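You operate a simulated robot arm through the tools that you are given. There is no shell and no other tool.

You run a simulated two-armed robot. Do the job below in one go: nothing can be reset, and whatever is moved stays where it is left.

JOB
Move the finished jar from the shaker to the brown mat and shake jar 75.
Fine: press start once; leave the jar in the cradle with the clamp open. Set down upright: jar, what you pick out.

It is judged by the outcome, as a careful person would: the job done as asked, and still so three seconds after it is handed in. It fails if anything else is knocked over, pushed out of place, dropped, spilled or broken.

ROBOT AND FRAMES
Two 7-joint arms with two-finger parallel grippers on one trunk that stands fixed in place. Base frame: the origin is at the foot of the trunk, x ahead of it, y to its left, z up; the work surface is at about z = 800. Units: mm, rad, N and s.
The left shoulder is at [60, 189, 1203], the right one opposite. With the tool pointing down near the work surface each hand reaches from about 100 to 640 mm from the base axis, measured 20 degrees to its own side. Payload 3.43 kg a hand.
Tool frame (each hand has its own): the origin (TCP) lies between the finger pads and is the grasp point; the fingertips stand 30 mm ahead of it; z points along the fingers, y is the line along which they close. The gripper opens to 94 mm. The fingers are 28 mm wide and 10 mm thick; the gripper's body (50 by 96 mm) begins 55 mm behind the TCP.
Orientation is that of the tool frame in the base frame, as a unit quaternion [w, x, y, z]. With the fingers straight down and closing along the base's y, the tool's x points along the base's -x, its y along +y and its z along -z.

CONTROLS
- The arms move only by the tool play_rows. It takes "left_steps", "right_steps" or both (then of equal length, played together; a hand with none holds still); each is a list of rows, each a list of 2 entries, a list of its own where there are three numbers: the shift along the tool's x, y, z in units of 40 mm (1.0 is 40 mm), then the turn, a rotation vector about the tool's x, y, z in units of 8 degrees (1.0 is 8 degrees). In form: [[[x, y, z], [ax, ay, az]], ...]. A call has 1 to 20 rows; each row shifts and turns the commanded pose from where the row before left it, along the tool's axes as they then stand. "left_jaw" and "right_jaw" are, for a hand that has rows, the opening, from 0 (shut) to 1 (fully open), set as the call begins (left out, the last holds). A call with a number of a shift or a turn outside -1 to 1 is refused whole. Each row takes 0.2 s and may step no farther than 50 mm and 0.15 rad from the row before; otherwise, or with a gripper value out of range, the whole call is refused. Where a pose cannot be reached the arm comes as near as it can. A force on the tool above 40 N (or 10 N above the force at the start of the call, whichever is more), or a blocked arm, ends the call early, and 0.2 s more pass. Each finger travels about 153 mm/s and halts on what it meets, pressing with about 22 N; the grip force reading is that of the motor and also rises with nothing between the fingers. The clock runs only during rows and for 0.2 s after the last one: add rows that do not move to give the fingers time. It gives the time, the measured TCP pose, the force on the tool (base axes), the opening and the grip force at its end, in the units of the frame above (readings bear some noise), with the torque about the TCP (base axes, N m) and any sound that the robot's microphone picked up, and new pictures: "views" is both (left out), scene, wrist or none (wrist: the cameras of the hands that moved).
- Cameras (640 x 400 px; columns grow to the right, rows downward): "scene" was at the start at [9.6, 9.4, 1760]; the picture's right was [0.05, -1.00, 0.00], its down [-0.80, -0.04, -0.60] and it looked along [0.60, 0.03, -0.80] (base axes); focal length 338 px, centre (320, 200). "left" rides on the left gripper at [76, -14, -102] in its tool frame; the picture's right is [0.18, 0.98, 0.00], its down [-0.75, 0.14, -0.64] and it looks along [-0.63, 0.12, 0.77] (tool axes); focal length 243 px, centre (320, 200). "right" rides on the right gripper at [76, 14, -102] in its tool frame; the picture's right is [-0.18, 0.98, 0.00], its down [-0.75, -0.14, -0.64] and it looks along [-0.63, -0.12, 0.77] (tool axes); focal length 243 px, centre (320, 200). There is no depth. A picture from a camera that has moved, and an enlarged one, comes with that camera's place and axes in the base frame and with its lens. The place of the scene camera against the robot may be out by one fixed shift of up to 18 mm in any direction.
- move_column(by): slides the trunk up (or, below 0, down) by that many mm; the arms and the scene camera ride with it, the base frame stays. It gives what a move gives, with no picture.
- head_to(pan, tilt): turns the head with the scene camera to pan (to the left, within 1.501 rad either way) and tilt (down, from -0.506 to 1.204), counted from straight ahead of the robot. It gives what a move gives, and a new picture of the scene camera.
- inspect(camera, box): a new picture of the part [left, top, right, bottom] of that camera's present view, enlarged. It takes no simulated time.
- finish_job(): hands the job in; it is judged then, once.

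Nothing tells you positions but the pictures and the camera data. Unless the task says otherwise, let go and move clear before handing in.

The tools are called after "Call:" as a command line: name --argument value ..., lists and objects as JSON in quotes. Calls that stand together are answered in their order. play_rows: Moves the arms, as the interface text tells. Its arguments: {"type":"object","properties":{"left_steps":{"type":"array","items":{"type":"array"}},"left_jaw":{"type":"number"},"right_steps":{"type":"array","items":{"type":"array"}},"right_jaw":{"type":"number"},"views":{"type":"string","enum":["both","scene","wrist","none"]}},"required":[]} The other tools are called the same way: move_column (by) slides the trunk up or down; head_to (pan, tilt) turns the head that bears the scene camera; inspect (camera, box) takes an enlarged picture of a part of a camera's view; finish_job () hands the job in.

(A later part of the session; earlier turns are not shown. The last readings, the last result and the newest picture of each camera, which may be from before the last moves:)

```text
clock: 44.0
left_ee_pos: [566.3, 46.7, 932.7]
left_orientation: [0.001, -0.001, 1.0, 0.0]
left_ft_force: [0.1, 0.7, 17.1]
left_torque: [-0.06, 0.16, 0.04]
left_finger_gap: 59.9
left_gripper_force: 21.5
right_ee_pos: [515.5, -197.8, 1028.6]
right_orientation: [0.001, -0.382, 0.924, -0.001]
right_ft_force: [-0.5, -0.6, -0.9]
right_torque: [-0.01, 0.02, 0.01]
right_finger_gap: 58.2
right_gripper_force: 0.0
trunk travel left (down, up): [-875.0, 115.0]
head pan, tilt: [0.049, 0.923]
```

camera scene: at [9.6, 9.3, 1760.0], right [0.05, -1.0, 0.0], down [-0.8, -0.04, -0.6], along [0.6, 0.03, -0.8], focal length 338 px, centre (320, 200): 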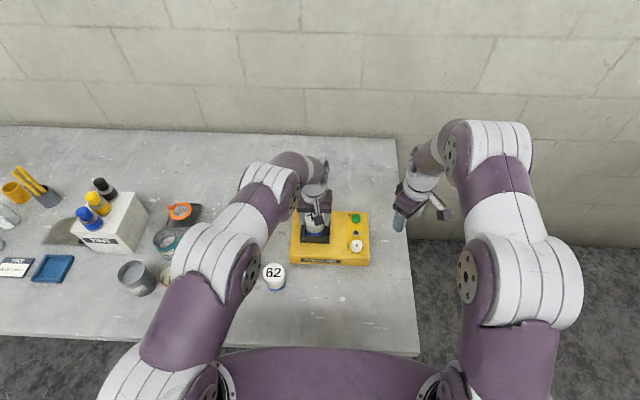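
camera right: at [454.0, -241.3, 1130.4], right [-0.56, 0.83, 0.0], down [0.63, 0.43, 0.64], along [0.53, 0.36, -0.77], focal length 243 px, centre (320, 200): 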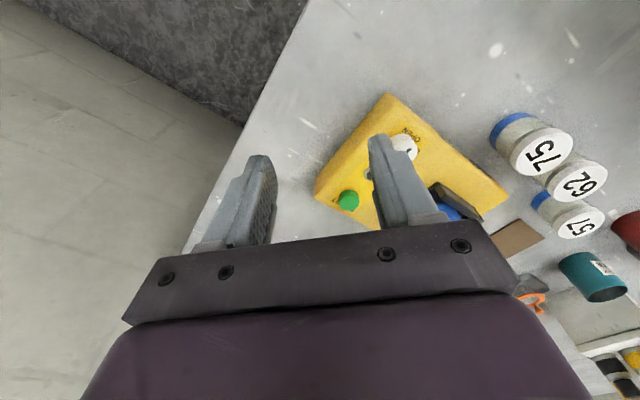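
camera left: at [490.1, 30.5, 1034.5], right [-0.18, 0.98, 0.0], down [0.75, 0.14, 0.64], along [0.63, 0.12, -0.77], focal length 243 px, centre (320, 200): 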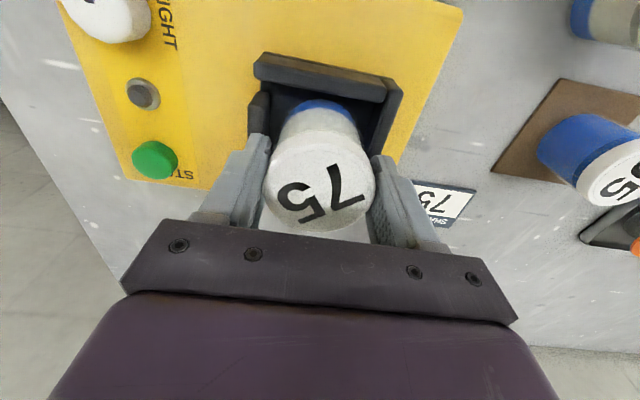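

The jar has seated on the cradle floor (17 N). I ease off, open and rise, then check how it stands.

Call:
play_rows --left_steps '[[[0, 0, -0.04], [0, 0, 0]], [[0, 0, 0], [0, 0, 0]]]' --views "none"

Call:
play_rows --left_steps '[[[0, 0, 0], [0, 0, 0]], [[0, 0, 0], [0, 0, 0]], [[0, 0, 0], [0, 0, 0]], [[0, 0, -0.4], [0, 0, 0]], [[0, 0, -0.8], [0, 0, 0]], [[0, 0, -0.9], [0, 0, 0]], [[0, 0, 0], [0, 0, 0]]]' --left_jaw 1

Call:
inspect --camera "left" --box '[180, 0, 460, 220]'

Call:
inspect --camera "scene" --box '[280, 170, 380, 270]'

```text
clock: 44.6
left_ee_pos: [565.4, 46.5, 932.1]
left_orientation: [0.001, 0.0, 1.0, 0.0]
left_ft_force: [0.5, 0.3, 11.9]
left_torque: [-0.09, -0.31, 0.01]
left_finger_gap: 59.9
left_gripper_force: 22.4
right_ee_pos: [515.8, -197.7, 1028.1]
right_orientation: [0.0, -0.383, 0.924, 0.0]
right_ft_force: [0.2, -0.1, 0.0]
right_torque: [-0.01, 0.0, -0.04]
right_finger_gap: 58.4
right_gripper_force: 0.0
trunk travel left (down, up): [-875.0, 115.0]
head pan, tilt: [0.049, 0.923]
```

```text
clock: 46.2
left_ee_pos: [566.3, 46.7, 1014.7]
left_orientation: [0.0, 0.0, 1.0, 0.0]
left_ft_force: [0.2, 0.7, -1.0]
left_torque: [0.02, 0.0, -0.03]
left_finger_gap: 94.0
left_gripper_force: 0.0
right_ee_pos: [518.4, -197.7, 1027.6]
right_orientation: [0.0, -0.383, 0.924, 0.0]
right_ft_force: [0.3, -0.2, -0.1]
right_torque: [-0.01, 0.01, -0.01]
right_finger_gap: 58.2
right_gripper_force: 0.0
trunk travel left (down, up): [-875.0, 115.0]
head pan, tilt: [0.049, 0.923]
camera scene: at [10.1, 9.3, 1760.0], right [0.05, -1.0, 0.0], down [-0.8, -0.04, -0.6], along [0.6, 0.03, -0.8], focal length 338 px, centre (320, 200)
camera left: at [489.2, 31.1, 1117.0], right [-0.18, 0.98, 0.0], down [0.75, 0.14, 0.64], along [0.63, 0.12, -0.77], focal length 243 px, centre (320, 200)
```

scene: 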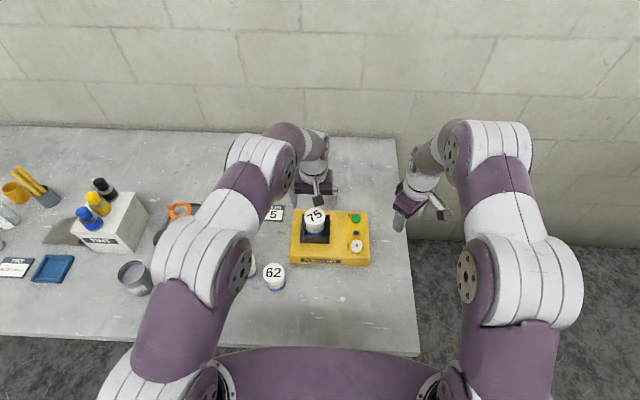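
left: 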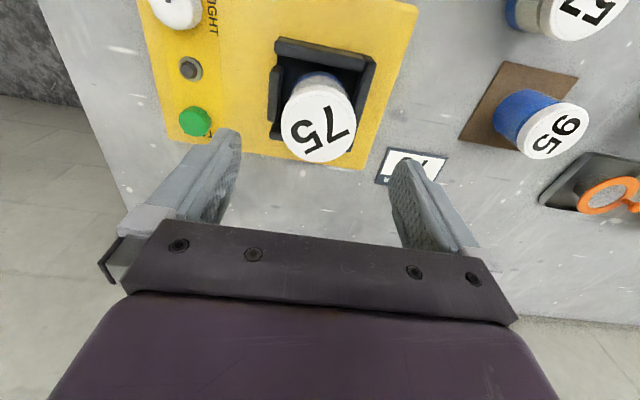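

```text
1.82 times, centred on (320, 110) of left
camera zoom: at [489.2, 31.1, 1117.0], right [-0.18, 0.98, 0.0], down [0.75, 0.14, 0.64], along [0.63, 0.12, -0.77], focal length 441 px, centre (320, 364)
```

zoom: 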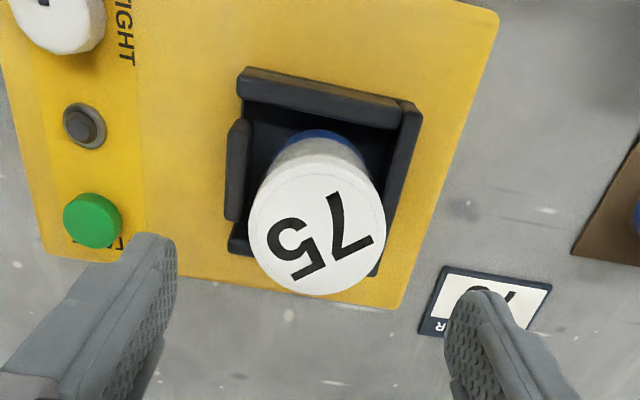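

```text
4.00 times, centred on (330, 220) of scene
camera zoom: at [10.1, 9.3, 1760.0], right [0.05, -1.0, 0.0], down [-0.8, -0.04, -0.6], along [0.6, 0.03, -0.8], focal length 1354 px, centre (280, 120)
```

zoom: 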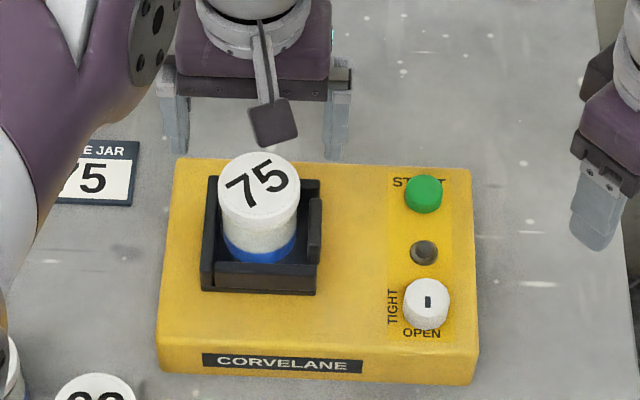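

Jar 75 is seated upright in the cradle. I'll pull the left hand back and bring the right hand back over the knob to tighten the clamp.

Call:
play_rows --left_steps '[[[0, 0.3, -0.8], [0, 0, 0]], [[0.417, 0.75, -0.4], [0, 0, 0]], [[0.417, 0.75, -0.4], [0, 0, 0]], [[0.417, 0.75, -0.4], [0, 0, 0]], [[0.417, 0.75, -0.4], [0, 0, 0]], [[0.417, 0.75, 0], [0, 0, 0]], [[0, 0, 0], [0, 0, 0]], [[0, 0, 0], [0, 0, 0]]]' --right_steps '[[[0, 0, 0], [0, 0, 0]], [[0, 0, 0], [0, 0, 0]], [[0, 0, 0], [0, 0, 0]], [[-0.707, 0.707, 0], [0, 0, 0]], [[-0.707, 0.707, 0], [0, 0, 0]], [[-0.707, 0.707, 0], [0, 0, 0]], [[0, 0, 0], [0, 0, 0]], [[0, 0, 0], [0, 0, 0]]]' --right_jaw 0.62

```text
clock: 48.0
left_ee_pos: [482.5, 206.8, 1111.5]
left_orientation: [-0.001, 0.0, 1.0, 0.0]
left_ft_force: [0.4, 0.3, -0.1]
left_torque: [0.0, -0.04, 0.01]
left_finger_gap: 94.2
left_gripper_force: 0.1
right_ee_pos: [515.5, -75.9, 1028.8]
right_orientation: [0.001, -0.383, 0.924, 0.0]
right_ft_force: [-0.4, -0.2, 0.3]
right_torque: [0.05, -0.01, -0.04]
right_finger_gap: 58.3
right_gripper_force: 0.1
trunk travel left (down, up): [-875.0, 115.0]
head pan, tilt: [0.049, 0.923]
camera scene: at [9.6, 9.2, 1760.0], right [0.05, -1.0, 0.0], down [-0.8, -0.04, -0.6], along [0.6, 0.03, -0.8], focal length 338 px, centre (320, 200)
camera right: at [452.7, -120.9, 1131.2], right [-0.56, 0.83, 0.0], down [0.63, 0.43, 0.64], along [0.53, 0.36, -0.77], focal length 243 px, centre (320, 200)
camera left: at [405.3, 191.3, 1214.6], right [-0.18, 0.98, 0.0], down [0.75, 0.14, 0.64], along [0.63, 0.12, -0.77], focal length 243 px, centre (320, 200)
```

scene: 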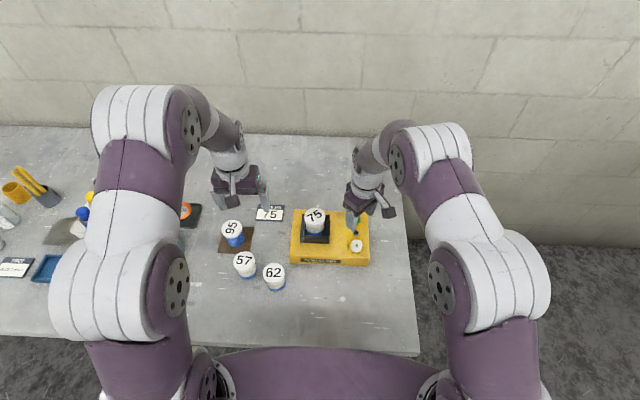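
right: 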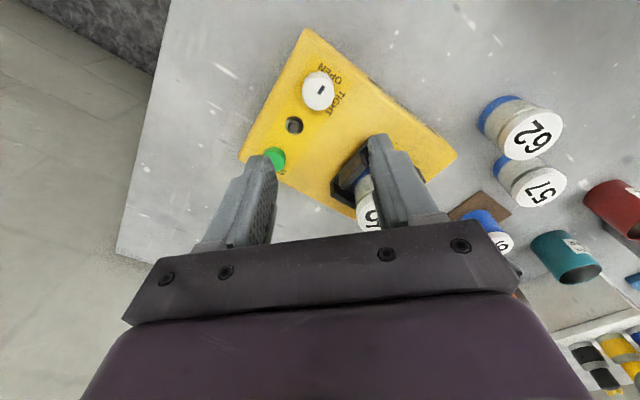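
left: 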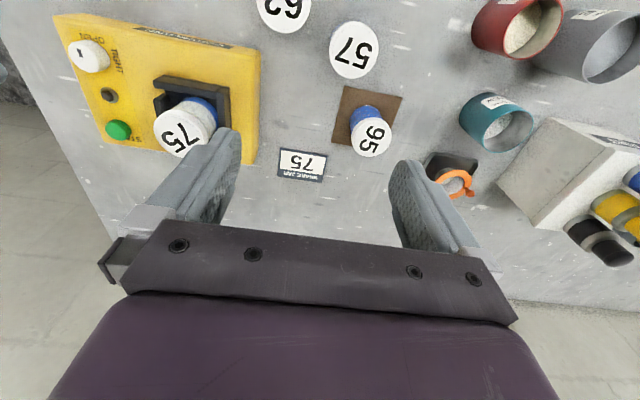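

The right hand is back over the knob. I shift about 3 mm onto the knob axis, go down, and close on it.

Call:
play_rows --right_steps '[[[0.06, -0.035, 0.5], [0, 0, 0]], [[0, 0, 0.9], [0, 0, 0]], [[0, 0, 0.9], [0, 0, 0]], [[0, 0, 0.5], [0, 0, 0]], [[0, 0, 0], [0, 0, 0]], [[0, 0, 0], [0, 0, 0]]]' --right_jaw 0.62 --views "wrist"

```text
clock: 49.4
left_ee_pos: [481.3, 207.8, 1111.5]
left_orientation: [0.0, 0.0, 1.0, 0.0]
left_ft_force: [-0.6, 0.3, -0.4]
left_torque: [-0.01, -0.01, -0.02]
left_finger_gap: 94.0
left_gripper_force: 0.1
right_ee_pos: [512.1, -81.1, 915.7]
right_orientation: [0.0, -0.382, 0.924, 0.0]
right_ft_force: [-0.6, -0.5, -0.3]
right_torque: [-0.02, -0.03, -0.01]
right_finger_gap: 58.3
right_gripper_force: 0.2
trunk travel left (down, up): [-875.0, 115.0]
head pan, tilt: [0.049, 0.923]
camera right: at [449.5, -124.9, 1016.8], right [-0.56, 0.83, 0.0], down [0.63, 0.43, 0.64], along [0.53, 0.36, -0.77], focal length 243 px, centre (320, 200)
```

right: 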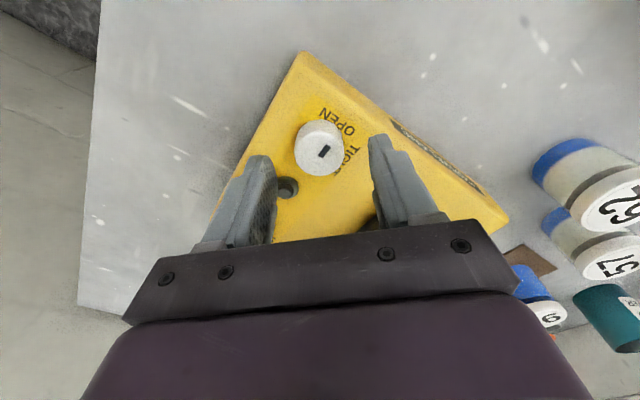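

Call:
play_rows --right_steps '[[[-0.06, -0.025, 0.4], [0, 0, 0]], [[0, 0, 0.32], [0, 0, 0]], [[0, 0, 0], [0, 0, 0]], [[0, 0, 0], [0, 0, 0]]]' --right_jaw 0.62 --views "none"

Call:
play_rows --right_steps '[[[0, 0, 0], [0, 0, 0]], [[0, 0, 0], [0, 0, 0]], [[0, 0, 0], [0, 0, 0]]]' --right_jaw 0 --views "wrist"

```text
clock: 50.4
left_ee_pos: [482.2, 207.4, 1111.2]
left_orientation: [0.0, -0.001, 1.0, 0.001]
left_ft_force: [0.1, 0.6, -1.0]
left_torque: [0.01, -0.02, -0.02]
left_finger_gap: 94.3
left_gripper_force: 0.0
right_ee_pos: [516.6, -79.1, 886.5]
right_orientation: [0.0, -0.383, 0.924, 0.0]
right_ft_force: [0.0, 0.0, -0.7]
right_torque: [0.0, 0.01, 0.01]
right_finger_gap: 58.4
right_gripper_force: 0.1
trunk travel left (down, up): [-875.0, 115.0]
head pan, tilt: [0.049, 0.923]
```

```text
clock: 51.2
left_ee_pos: [481.7, 207.6, 1111.9]
left_orientation: [0.0, 0.0, 1.0, 0.0]
left_ft_force: [-0.1, 0.3, -0.1]
left_torque: [0.01, 0.0, -0.01]
left_finger_gap: 93.9
left_gripper_force: 0.1
right_ee_pos: [515.0, -79.6, 885.8]
right_orientation: [-0.001, -0.383, 0.924, 0.0]
right_ft_force: [-3.0, 4.8, -4.5]
right_torque: [0.52, -0.16, -0.07]
right_finger_gap: 33.4
right_gripper_force: 45.1
trunk travel left (down, up): [-875.0, 115.0]
head pan, tilt: [0.049, 0.923]
camera right: at [452.3, -123.3, 987.9], right [-0.56, 0.83, 0.0], down [0.63, 0.43, 0.64], along [0.53, 0.36, -0.77], focal length 243 px, centre (320, 200)
```

right: 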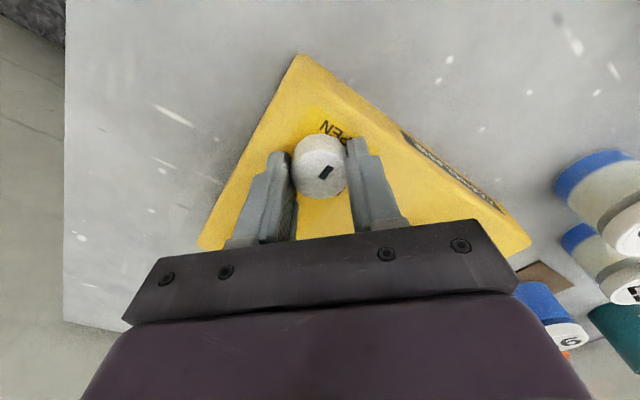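

The knob is gripped again. I turn it 90° clockwise, towards TIGHT.

Call:
play_rows --right_steps '[[[0, 0, 0], [0, 0, 0.9375]], [[0, 0, 0], [0, 0, 0.9375]], [[0, 0, 0], [0, 0, 0.9375]], [[0, 0, 0], [0, 0, 0.9375]], [[0, 0, 0], [0, 0, 0.9375]], [[0, 0, 0], [0, 0, 0.9375]], [[0, 0, 0], [0, 0, 0.9375]], [[0, 0, 0], [0, 0, 0.9375]], [[0, 0, 0], [0, 0, 0.9375]], [[0, 0, 0], [0, 0, 0.9375]], [[0, 0, 0], [0, 0, 0.9375]], [[0, 0, 0], [0, 0, 0.9375]], [[0, 0, 0], [0, 0, 0]]]'

Call:
inspect --camera "scene" --box '[280, 190, 380, 270]'

```text
clock: 54.0
left_ee_pos: [480.8, 209.6, 1112.4]
left_orientation: [-0.001, 0.0, 1.0, -0.001]
left_ft_force: [0.0, -0.2, 0.7]
left_torque: [-0.03, -0.01, 0.0]
left_finger_gap: 94.3
left_gripper_force: 0.1
right_ee_pos: [516.4, -79.5, 885.5]
right_orientation: [0.0, 0.383, 0.924, -0.002]
right_ft_force: [-15.0, 17.0, -8.3]
right_torque: [0.93, 1.0, -0.02]
right_finger_gap: 33.4
right_gripper_force: 45.2
trunk travel left (down, up): [-875.0, 115.0]
head pan, tilt: [0.049, 0.923]
camera scene: at [7.9, 12.8, 1760.0], right [0.05, -1.0, 0.0], down [-0.8, -0.04, -0.6], along [0.6, 0.03, -0.8], focal length 338 px, centre (320, 200)
camera right: at [472.6, -16.3, 987.9], right [0.83, 0.56, 0.0], down [0.43, -0.63, 0.64], along [0.36, -0.53, -0.77], focal length 243 px, centre (320, 200)
```

scene: 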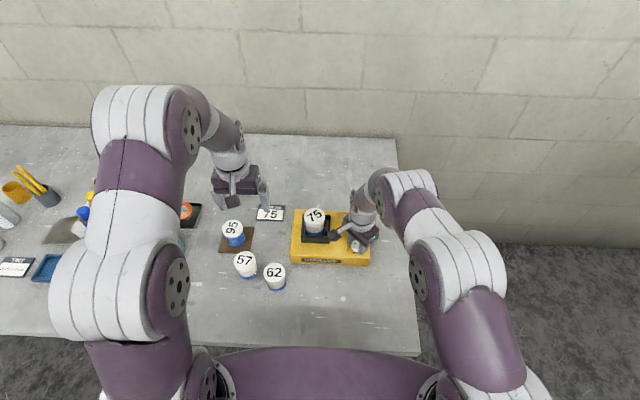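
right: 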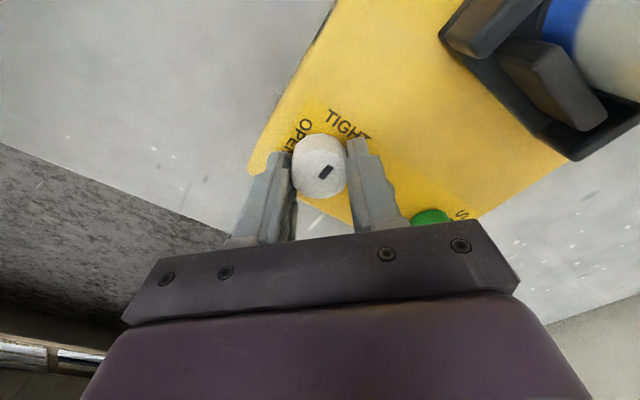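

```text
5.00 times, centred on (330, 230) of scene
camera zoom: at [7.9, 12.8, 1760.0], right [0.05, -1.0, 0.0], down [-0.8, -0.04, -0.6], along [0.6, 0.03, -0.8], focal length 1692 px, centre (270, 50)
```

zoom: 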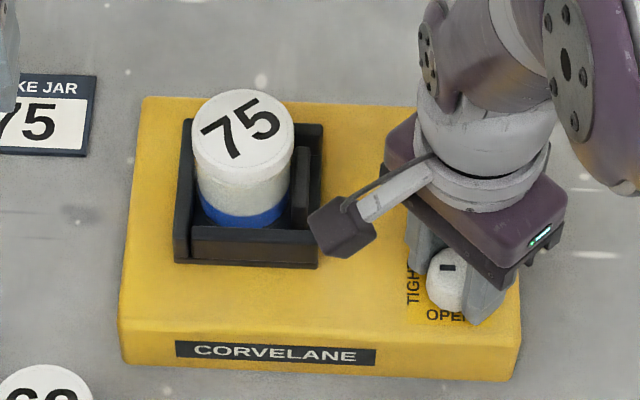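

The knob is at TIGHT and the jaw is against jar 75. I release it, rise, and check the light.

Call:
play_rows --right_steps '[[[0, 0, 0], [0, 0, 0]], [[0, 0, 0], [0, 0, 0]], [[0, 0, -0.4], [0, 0, 0]], [[0, 0, -0.8], [0, 0, 0]], [[0, 0, -0.8], [0, 0, 0]], [[0, 0, -0.8], [0, 0, 0]], [[0, 0, 0], [0, 0, 0]], [[0, 0, 0], [0, 0, 0]]]' --right_jaw 0.62

Call:
inspect --camera "scene" --box '[280, 190, 380, 270]'

Call:
inspect --camera "left" --box '[30, 0, 270, 170]'

```text
clock: 55.8
left_ee_pos: [482.0, 206.5, 1111.3]
left_orientation: [0.0, 0.0, 1.0, 0.0]
left_ft_force: [-0.4, -0.4, 0.1]
left_torque: [-0.02, 0.0, -0.01]
left_finger_gap: 94.0
left_gripper_force: 0.0
right_ee_pos: [518.1, -84.9, 999.4]
right_orientation: [0.0, 0.383, 0.924, 0.0]
right_ft_force: [-0.4, -1.0, 0.1]
right_torque: [0.02, -0.01, -0.02]
right_finger_gap: 58.5
right_gripper_force: 0.0
trunk travel left (down, up): [-875.0, 115.0]
head pan, tilt: [0.049, 0.923]
camera scene: at [9.5, 9.6, 1760.0], right [0.05, -1.0, 0.0], down [-0.8, -0.04, -0.6], along [0.6, 0.03, -0.8], focal length 338 px, centre (320, 200)
camera right: at [475.2, -20.7, 1102.4], right [0.83, 0.56, 0.0], down [0.43, -0.63, 0.64], along [0.36, -0.53, -0.77], focal length 243 px, centre (320, 200)
```

scene: 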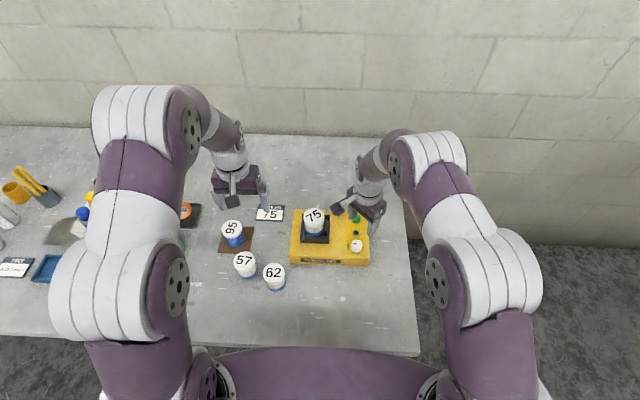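
right: 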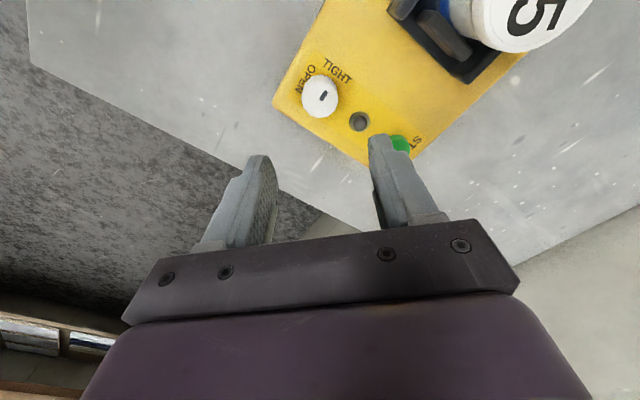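

```text
5.00 times, centred on (330, 230) of scene
camera zoom: at [9.5, 9.6, 1760.0], right [0.05, -1.0, 0.0], down [-0.8, -0.04, -0.6], along [0.6, 0.03, -0.8], focal length 1692 px, centre (270, 50)
```

zoom: 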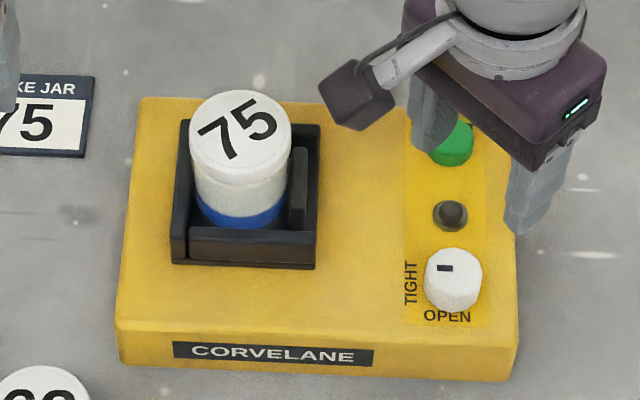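

```text
2.35 times, centred on (150, 85) of left
camera zoom: at [405.4, 191.4, 1214.5], right [-0.18, 0.98, 0.0], down [0.75, 0.14, 0.64], along [0.63, 0.12, -0.77], focal length 571 px, centre (720, 471)
```

zoom: 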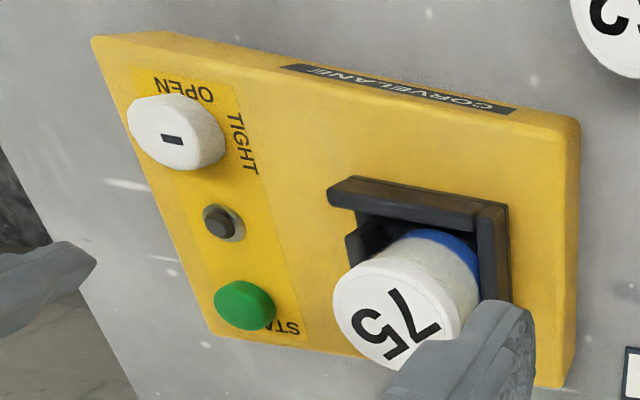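

The clamp is tight against jar 75 and START hasn't been pressed yet. I'll turn the right hand straight, shut the fingers, and move above the START button at about (611, -80).

Call:
play_rows --right_steps '[[[0, 0, 0], [0, 0, -0.9375]], [[0, 0, 0], [0, 0, -0.9375]], [[0, 0, 0], [0, 0, -0.9375]], [[0, 0, 0], [0, 0, -0.9375]], [[0, 0, 0], [0, 0, -0.9375]], [[0, 0, 0], [0, 0, -0.9375]], [[-0.767, 0.04, 0], [0, 0, 0]], [[-0.767, 0.04, 0.1], [0, 0, 0]], [[-0.767, 0.04, 0.4], [0, 0, 0]], [[0, 0, 0.5], [0, 0, 0]], [[0, 0, 0.5], [0, 0, 0]], [[0, 0, 0], [0, 0, 0]], [[0, 0, 0], [0, 0, 0]]]' --right_jaw 0

Call:
inspect --camera "scene" --box '[280, 170, 380, 270]'

Call:
inspect --camera "left" --box '[30, 0, 270, 170]'

Call:
inspect --camera "right" --box '[220, 40, 420, 240]'

```text
clock: 58.6
left_ee_pos: [481.8, 207.4, 1112.2]
left_orientation: [-0.001, 0.0, 1.0, 0.0]
left_ft_force: [0.0, 0.5, -0.4]
left_torque: [0.03, 0.01, 0.0]
left_finger_gap: 93.9
left_gripper_force: 0.0
right_ee_pos: [608.0, -76.9, 937.3]
right_orientation: [0.0, 0.0, 1.0, 0.0]
right_ft_force: [0.8, 0.2, 0.1]
right_torque: [0.0, 0.01, -0.03]
right_finger_gap: 0.0
right_gripper_force: 22.4
trunk travel left (down, up): [-875.0, 115.0]
head pan, tilt: [0.049, 0.923]
camera scene: at [9.3, 9.4, 1760.0], right [0.05, -1.0, 0.0], down [-0.8, -0.04, -0.6], along [0.6, 0.03, -0.8], focal length 338 px, centre (320, 200)
camera right: at [532.2, -61.8, 1039.1], right [0.18, 0.98, 0.0], down [0.75, -0.14, 0.64], along [0.63, -0.12, -0.77], focal length 243 px, centre (320, 200)
```

scene: 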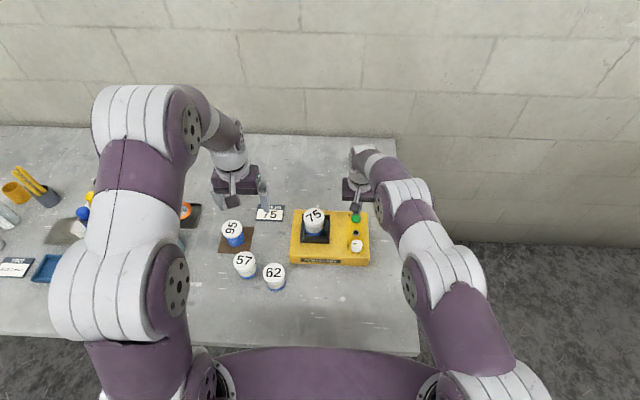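
right: 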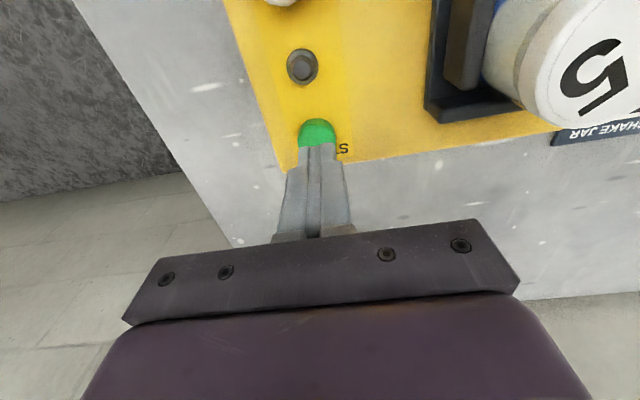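

```text
4.00 times, centred on (330, 220) of scene
camera zoom: at [9.3, 9.4, 1760.0], right [0.05, -1.0, 0.0], down [-0.8, -0.04, -0.6], along [0.6, 0.03, -0.8], focal length 1354 px, centre (280, 120)
```

zoom: 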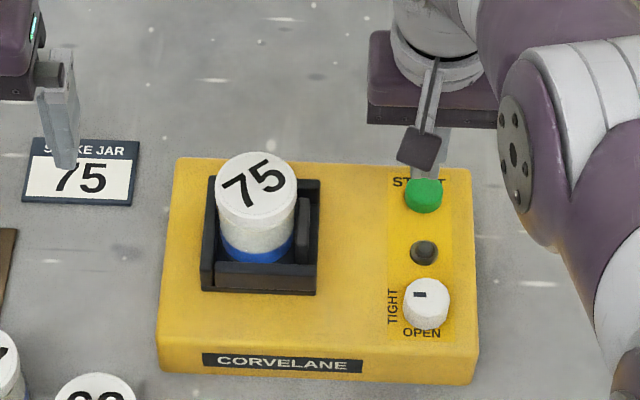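

```text
2.35 times, centred on (150, 85) of left
camera zoom: at [405.3, 191.3, 1214.6], right [-0.18, 0.98, 0.0], down [0.75, 0.14, 0.64], along [0.63, 0.12, -0.77], focal length 571 px, centre (720, 471)
```

zoom: 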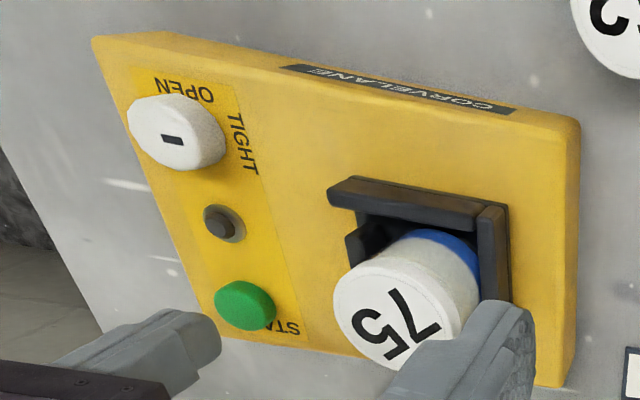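

```text
2.00 times, centred on (320, 140) of right
camera zoom: at [532.2, -61.8, 1039.1], right [0.18, 0.98, 0.0], down [0.75, -0.14, 0.64], along [0.63, -0.12, -0.77], focal length 485 px, centre (320, 320)
```

zoom: 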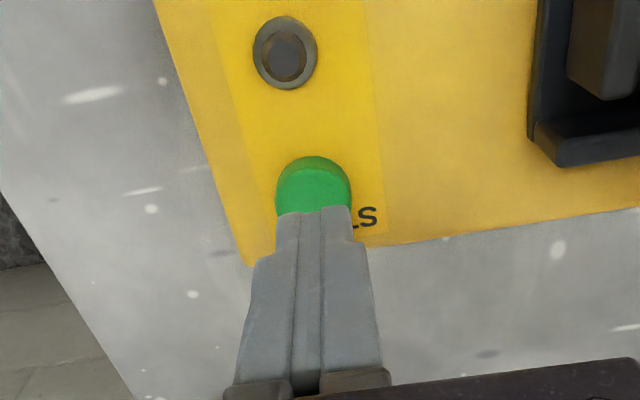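

The closed fingertips are about 4 mm off the button's centre and 39 mm above it. I'll correct that and come down to just above it.

Call:
play_rows --right_steps '[[[-0.06, -0.1, 0.3], [0, 0, 0]], [[0, 0, 0.45], [0, 0, 0]], [[0, 0, 0], [0, 0, 0]], [[0, 0, 0], [0, 0, 0]]]' --right_jaw 0

Call:
inspect --camera "left" --box '[30, 50, 190, 170]'

Call:
inspect --camera "right" --box '[220, 40, 420, 240]'

```text
clock: 59.6
left_ee_pos: [481.3, 207.4, 1112.0]
left_orientation: [0.0, 0.0, 1.0, 0.0]
left_ft_force: [-0.1, -1.0, 0.2]
left_torque: [-0.02, -0.01, 0.02]
left_finger_gap: 93.8
left_gripper_force: 0.0
right_ee_pos: [607.0, -81.6, 911.2]
right_orientation: [0.001, 0.0, 1.0, 0.0]
right_ft_force: [0.2, 0.2, 0.1]
right_torque: [-0.01, 0.01, -0.02]
right_finger_gap: 0.0
right_gripper_force: 22.4
right hand out of reach, approached as far as the arm can: row 2
trunk travel left (down, up): [-875.0, 115.0]
head pan, tilt: [0.049, 0.923]
camera scene: at [9.7, 9.2, 1760.0], right [0.05, -1.0, 0.0], down [-0.8, -0.04, -0.6], along [0.6, 0.03, -0.8], focal length 338 px, centre (320, 200)
camera right: at [531.3, -67.9, 1012.7], right [0.18, 0.98, 0.0], down [0.75, -0.14, 0.64], along [0.63, -0.12, -0.77], focal length 243 px, centre (320, 200)
```

scene: 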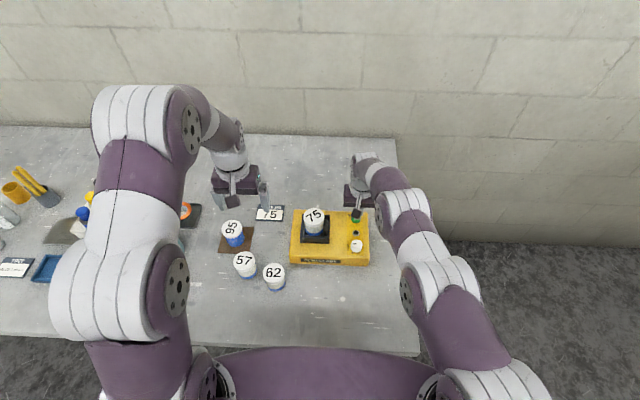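
right: 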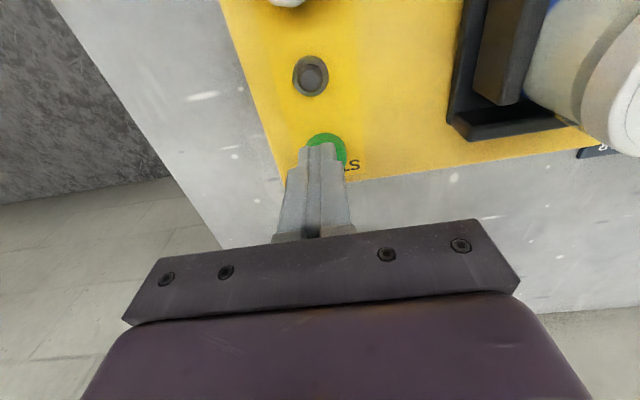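

```text
3.33 times, centred on (110, 110) of left
camera zoom: at [405.6, 191.1, 1214.5], right [-0.18, 0.98, 0.0], down [0.75, 0.14, 0.64], along [0.63, 0.12, -0.77], focal length 809 px, centre (1020, 500)
```

zoom: 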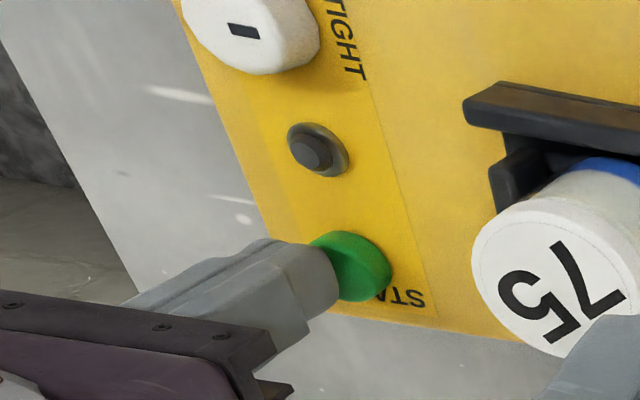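

```text
2.00 times, centred on (320, 140) of right
camera zoom: at [531.3, -67.9, 1012.7], right [0.18, 0.98, 0.0], down [0.75, -0.14, 0.64], along [0.63, -0.12, -0.77], focal length 485 px, centre (320, 320)
```

zoom: 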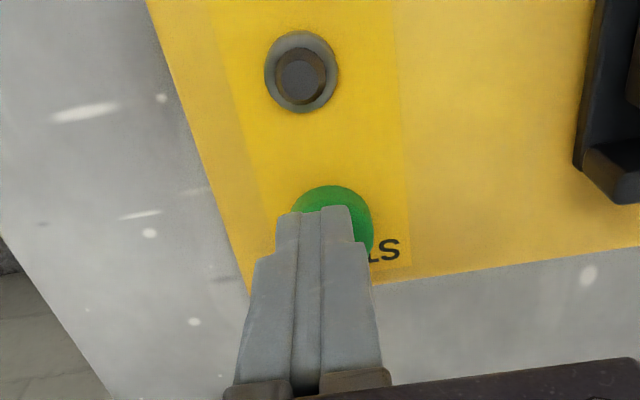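

The arm is at its reach limit with the fingers straight down. I'll lift slightly and tilt the fingers forward 16° so the wrist sits closer, then reposition over START.

Call:
play_rows --right_steps '[[[0, 0, -0.3], [0, -1, 0]], [[0, 0, 0], [0, -1, 0]], [[0, 0, 0], [0, 0, 0]], [[0, 0, 0], [0, 0, 0]]]' --right_jaw 0

Call:
inspect --camera "right" --box '[220, 40, 420, 240]'

Call:
inspect --camera "left" --box '[30, 50, 190, 170]'

```text
clock: 60.6
left_ee_pos: [480.8, 207.1, 1112.4]
left_orientation: [0.0, 0.0, 1.0, 0.0]
left_ft_force: [-0.7, 0.5, 0.2]
left_torque: [0.02, 0.0, 0.01]
left_finger_gap: 94.0
left_gripper_force: 0.0
right_ee_pos: [605.2, -81.2, 923.6]
right_orientation: [0.139, 0.0, 0.99, 0.001]
right_ft_force: [0.1, 0.0, 0.0]
right_torque: [-0.01, -0.02, -0.02]
right_finger_gap: 0.0
right_gripper_force: 21.5
trunk travel left (down, up): [-875.0, 115.0]
head pan, tilt: [0.049, 0.923]
camera scene: at [9.3, 9.6, 1760.0], right [0.05, -1.0, 0.0], down [-0.8, -0.04, -0.6], along [0.6, 0.03, -0.8], focal length 338 px, centre (320, 200)
camera right: at [504.7, -67.8, 1000.4], right [0.18, 0.98, 0.05], down [0.55, -0.14, 0.83], along [0.82, -0.12, -0.56], focal length 243 px, centre (320, 200)
```

scene: 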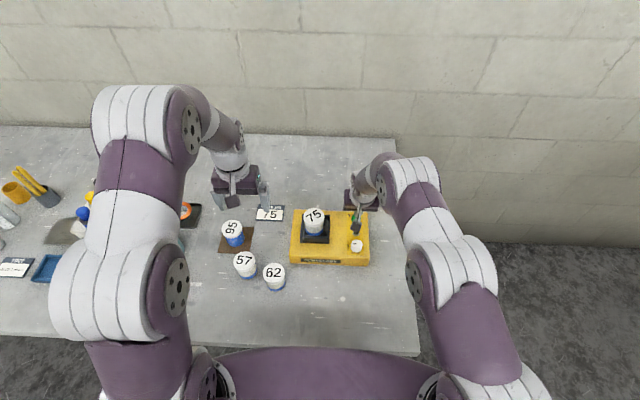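
right: 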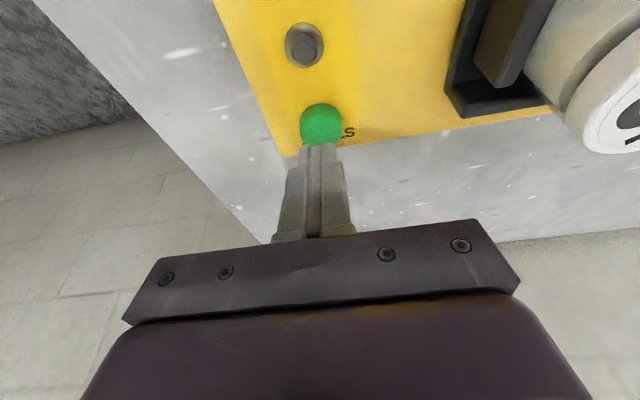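

```text
2.00 times, centred on (320, 140) of right
camera zoom: at [504.7, -67.8, 1000.4], right [0.18, 0.98, 0.05], down [0.55, -0.14, 0.83], along [0.82, -0.12, -0.56], focal length 485 px, centre (320, 320)
```

zoom: 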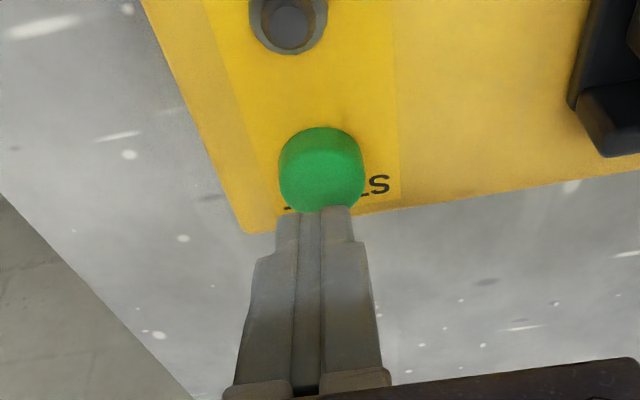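

```text
3.33 times, centred on (110, 110) of left
camera zoom: at [405.3, 191.3, 1214.6], right [-0.18, 0.98, 0.0], down [0.75, 0.14, 0.64], along [0.63, 0.12, -0.77], focal length 809 px, centre (1020, 500)
```

zoom: 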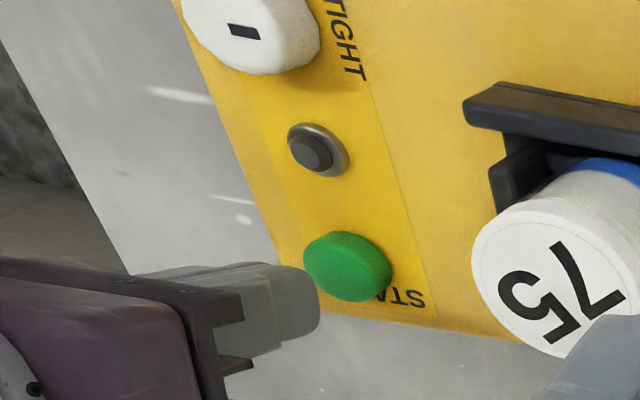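

The whole button is visible now, at (612, -80, 868). I shift over its centre and lower the tips to a few millimetres above it.

Call:
play_rows --right_steps '[[[0.011, 0.025, 0.218], [0, 0, 0]], [[0.01, 0.025, 0.218], [0, 0, 0]], [[0, 0, 0], [0, 0, 0]], [[0, 0, 0], [0, 0, 0]]]' --right_jaw 0 --views "wrist"

Call:
inspect --camera "left" --box '[30, 50, 190, 170]'

```text
clock: 61.6
left_ee_pos: [482.2, 206.9, 1112.3]
left_orientation: [0.0, 0.0, 1.0, 0.0]
left_ft_force: [0.4, 0.0, 0.3]
left_torque: [-0.01, 0.02, 0.0]
left_finger_gap: 94.0
left_gripper_force: 0.1
right_ee_pos: [609.9, -79.8, 905.9]
right_orientation: [0.139, 0.001, 0.99, 0.0]
right_ft_force: [-0.5, 1.1, 0.1]
right_torque: [0.0, 0.03, -0.01]
right_finger_gap: 0.0
right_gripper_force: 21.8
trunk travel left (down, up): [-875.0, 115.0]
head pan, tilt: [0.049, 0.923]
camera right: at [508.9, -65.6, 982.5], right [0.18, 0.98, 0.05], down [0.55, -0.14, 0.82], along [0.82, -0.12, -0.56], focal length 243 px, centre (320, 200)
```

right: 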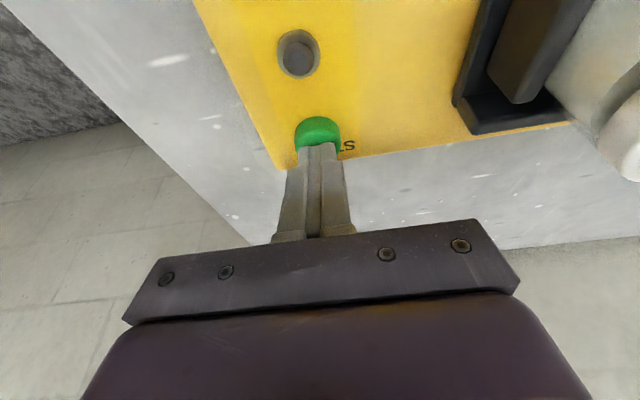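

```text
3.33 times, centred on (110, 110) of left
camera zoom: at [405.6, 191.3, 1214.5], right [-0.18, 0.98, 0.0], down [0.75, 0.14, 0.64], along [0.63, 0.12, -0.77], focal length 809 px, centre (1020, 500)
```

zoom: 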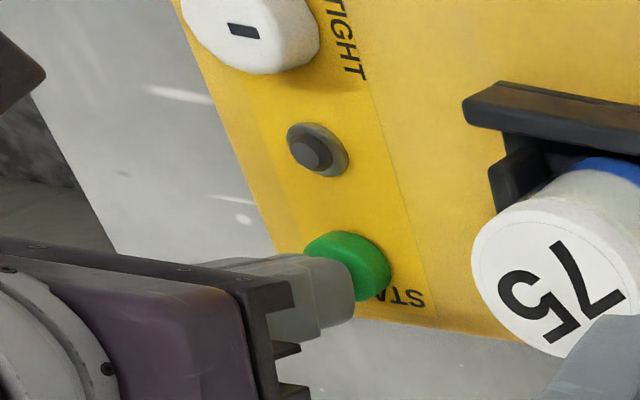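

The fingertips are over the button with roughly 5 mm to go. I press in 2 mm steps, watching force and sound.

Call:
play_rows --right_steps '[[[0.0138, 0, 0.048], [0, 0, 0]], [[0.0138, 0, 0.048], [0, 0, 0]], [[0, 0, 0], [0, 0, 0]]]' --views "none"

Call:
play_rows --right_steps '[[[0.0138, 0, 0.048], [0, 0, 0]], [[0, 0, 0], [0, 0, 0]]]' --views "none"

```text
clock: 62.4
left_ee_pos: [481.8, 206.8, 1113.0]
left_orientation: [0.0, 0.0, 1.0, 0.0]
left_ft_force: [0.6, 0.6, 0.1]
left_torque: [0.01, -0.01, -0.01]
left_finger_gap: 93.9
left_gripper_force: 0.1
right_ee_pos: [609.5, -80.8, 902.9]
right_orientation: [0.139, 0.001, 0.99, 0.0]
right_ft_force: [0.1, 0.8, 1.0]
right_torque: [-0.01, -0.03, 0.0]
right_finger_gap: 0.3
right_gripper_force: 21.7
trunk travel left (down, up): [-875.0, 115.0]
head pan, tilt: [0.049, 0.923]
```

```text
clock: 63.0
left_ee_pos: [482.3, 208.4, 1112.6]
left_orientation: [0.0, -0.001, 1.0, 0.0]
left_ft_force: [-0.2, 0.3, -0.1]
left_torque: [0.0, -0.02, -0.01]
left_finger_gap: 93.8
left_gripper_force: 0.1
right_ee_pos: [609.6, -80.9, 900.7]
right_orientation: [0.139, 0.0, 0.99, 0.0]
right_ft_force: [-0.3, -0.5, 2.4]
right_torque: [-0.01, -0.01, 0.0]
right_finger_gap: 0.0
right_gripper_force: 21.8
trunk travel left (down, up): [-875.0, 115.0]
head pan, tilt: [0.049, 0.923]
```

Contact has begun (2.4 N). I keep pressing.

Call:
play_rows --right_steps '[[[0.0138, 0, 0.048], [0, 0, 0]], [[0, 0, 0], [0, 0, 0]]]' --views "scene"

Call:
inspect --camera "left" --box '[30, 50, 190, 170]'

```text
clock: 63.6
left_ee_pos: [482.1, 207.6, 1111.9]
left_orientation: [0.001, 0.001, 1.0, 0.0]
left_ft_force: [0.2, -0.5, 0.1]
left_torque: [-0.01, 0.03, 0.02]
left_finger_gap: 94.0
left_gripper_force: 0.1
right_ee_pos: [609.4, -79.5, 898.8]
right_orientation: [0.139, 0.0, 0.99, 0.0]
right_ft_force: [-0.5, 0.6, 2.6]
right_torque: [0.01, 0.07, -0.02]
right_finger_gap: 0.0
right_gripper_force: 22.0
trunk travel left (down, up): [-875.0, 115.0]
head pan, tilt: [0.049, 0.923]
heard: click
camera scene: at [9.1, 9.5, 1760.0], right [0.05, -1.0, 0.0], down [-0.8, -0.04, -0.6], along [0.6, 0.03, -0.8], focal length 338 px, centre (320, 200)
```

scene: 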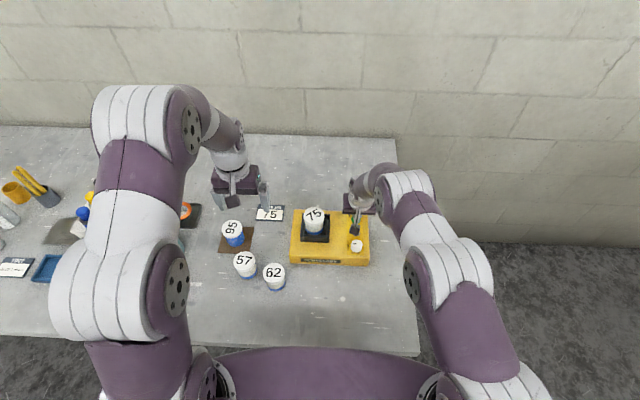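

```text
3.33 times, centred on (110, 110) of left
camera zoom: at [405.2, 191.4, 1214.6], right [-0.18, 0.98, 0.0], down [0.75, 0.14, 0.64], along [0.63, 0.12, -0.77], focal length 809 px, centre (1020, 500)
```

zoom: 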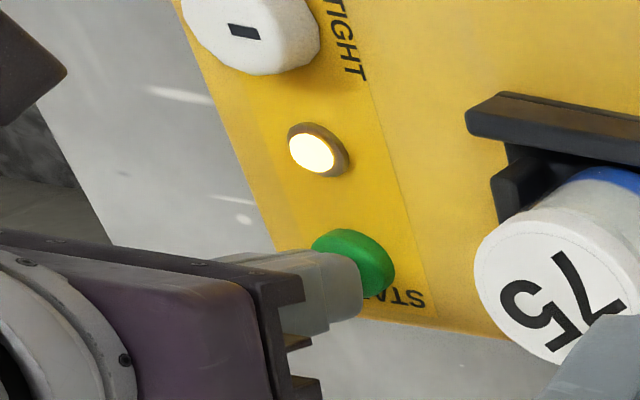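

A click was heard, the lamp turned amber and the cradle is moving, so the shaker is running. I lift straight off the button and wait.

Call:
play_rows --right_steps '[[[-0.138, 0, -0.48], [0, 0, 0]], [[-0.207, 0, -0.72], [0, 0, 0]], [[-0.207, 0, -0.72], [0, 0, 0]], [[0, 0, 0], [0, 1, 0]], [[0, 0, 0], [0, 1, 0]], [[0, 0, 0], [0, 0, 0]], [[0, 0, 0], [0, 0, 0]]]' --right_jaw 0 --views "scene"

Call:
inspect --camera "scene" --box '[280, 170, 380, 270]'

```text
clock: 65.2
left_ee_pos: [482.6, 206.7, 1113.6]
left_orientation: [0.001, -0.001, 1.0, 0.0]
left_ft_force: [0.0, -0.3, 0.5]
left_torque: [0.0, 0.06, 0.03]
left_finger_gap: 94.0
left_gripper_force: 0.0
right_ee_pos: [611.2, -79.8, 978.2]
right_orientation: [0.0, 0.0, 1.0, -0.001]
right_ft_force: [0.2, 0.2, 0.1]
right_torque: [-0.01, -0.01, 0.01]
right_finger_gap: 0.0
right_gripper_force: 22.4
trunk travel left (down, up): [-875.0, 115.0]
head pan, tilt: [0.049, 0.923]
camera scene: at [9.8, 9.4, 1760.0], right [0.05, -1.0, 0.0], down [-0.8, -0.04, -0.6], along [0.6, 0.03, -0.8], focal length 338 px, centre (320, 200)
```

scene: 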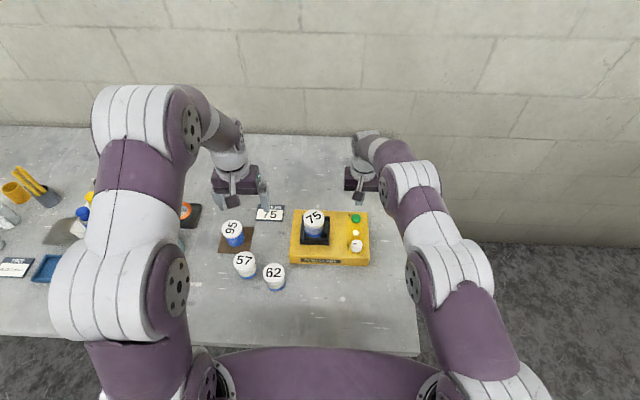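

```text
4.00 times, centred on (330, 220) of scene
camera zoom: at [9.8, 9.4, 1760.0], right [0.05, -1.0, 0.0], down [-0.8, -0.04, -0.6], along [0.6, 0.03, -0.8], focal length 1354 px, centre (280, 120)
```

zoom: 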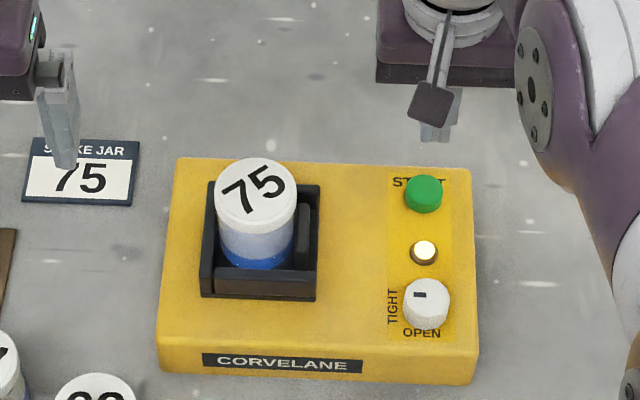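

It's shaking, with the amber light on. While waiting I move the right hand back to above the knob, at height, turned to the +45° gripping angle.

Call:
play_rows --right_steps '[[[0.2, 0, -0.5], [0, 0, 0]], [[0.73, 0, 0], [0, 0, 0]], [[0.73, 0, 0], [0, 0, 0]], [[0.73, 0, 0], [0, 0, 0]], [[0, 0, 0], [0, 0, 0.9375]], [[0, 0, 0], [0, 0, 0.9375]], [[0, 0, 0], [0, 0, 0.9375]], [[0, 0, 0], [0, 0, 0.9375]], [[0, 0, 0], [0, 0, 0.9375]], [[0, 0, 0], [0, 0, 0.9375]], [[0, 0, 0], [0, 0, 0]], [[0, 0, 0], [0, 0, 0]], [[0, 0, 0], [0, 0, 0]], [[0, 0, 0], [0, 0, 0]], [[0, 0, 0], [0, 0, 0]], [[0, 0, 0], [0, 0, 0]], [[0, 0, 0], [0, 0, 0]]]' --right_jaw 0.62 --views "both"

Call:
inspect --camera "scene" --box '[280, 170, 380, 270]'

```text
clock: 68.8
left_ee_pos: [481.8, 206.6, 1110.2]
left_orientation: [0.0, 0.0, 1.0, 0.0]
left_ft_force: [0.7, 0.1, 0.4]
left_torque: [0.0, 0.0, -0.01]
left_finger_gap: 93.9
left_gripper_force: 0.1
right_ee_pos: [514.4, -81.0, 997.4]
right_orientation: [0.0, 0.382, 0.924, 0.001]
right_ft_force: [0.0, -0.4, 0.4]
right_torque: [0.0, 0.0, -0.02]
right_finger_gap: 58.6
right_gripper_force: 0.0
trunk travel left (down, up): [-875.0, 115.0]
head pan, tilt: [0.049, 0.923]
camera scene: at [9.6, 9.4, 1760.0], right [0.05, -1.0, 0.0], down [-0.8, -0.04, -0.6], along [0.6, 0.03, -0.8], focal length 338 px, centre (320, 200)
camera right: at [471.8, -16.7, 1099.7], right [0.83, 0.56, 0.0], down [0.43, -0.63, 0.64], along [0.36, -0.53, -0.77], focal length 243 px, centre (320, 200)
```

scene: 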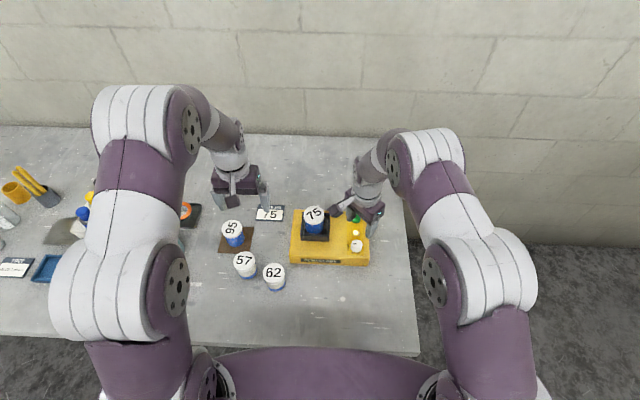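
right: 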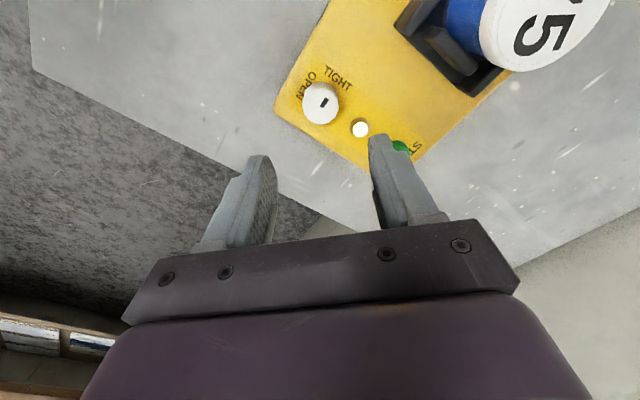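

```text
4.00 times, centred on (330, 220) of scene
camera zoom: at [9.6, 9.4, 1760.0], right [0.05, -1.0, 0.0], down [-0.8, -0.04, -0.6], along [0.6, 0.03, -0.8], focal length 1354 px, centre (280, 120)
```

zoom: 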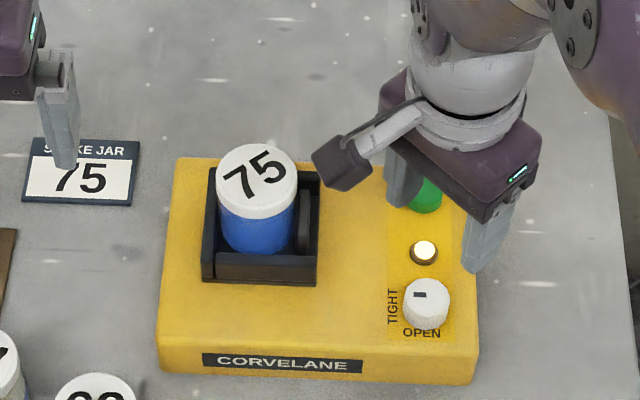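

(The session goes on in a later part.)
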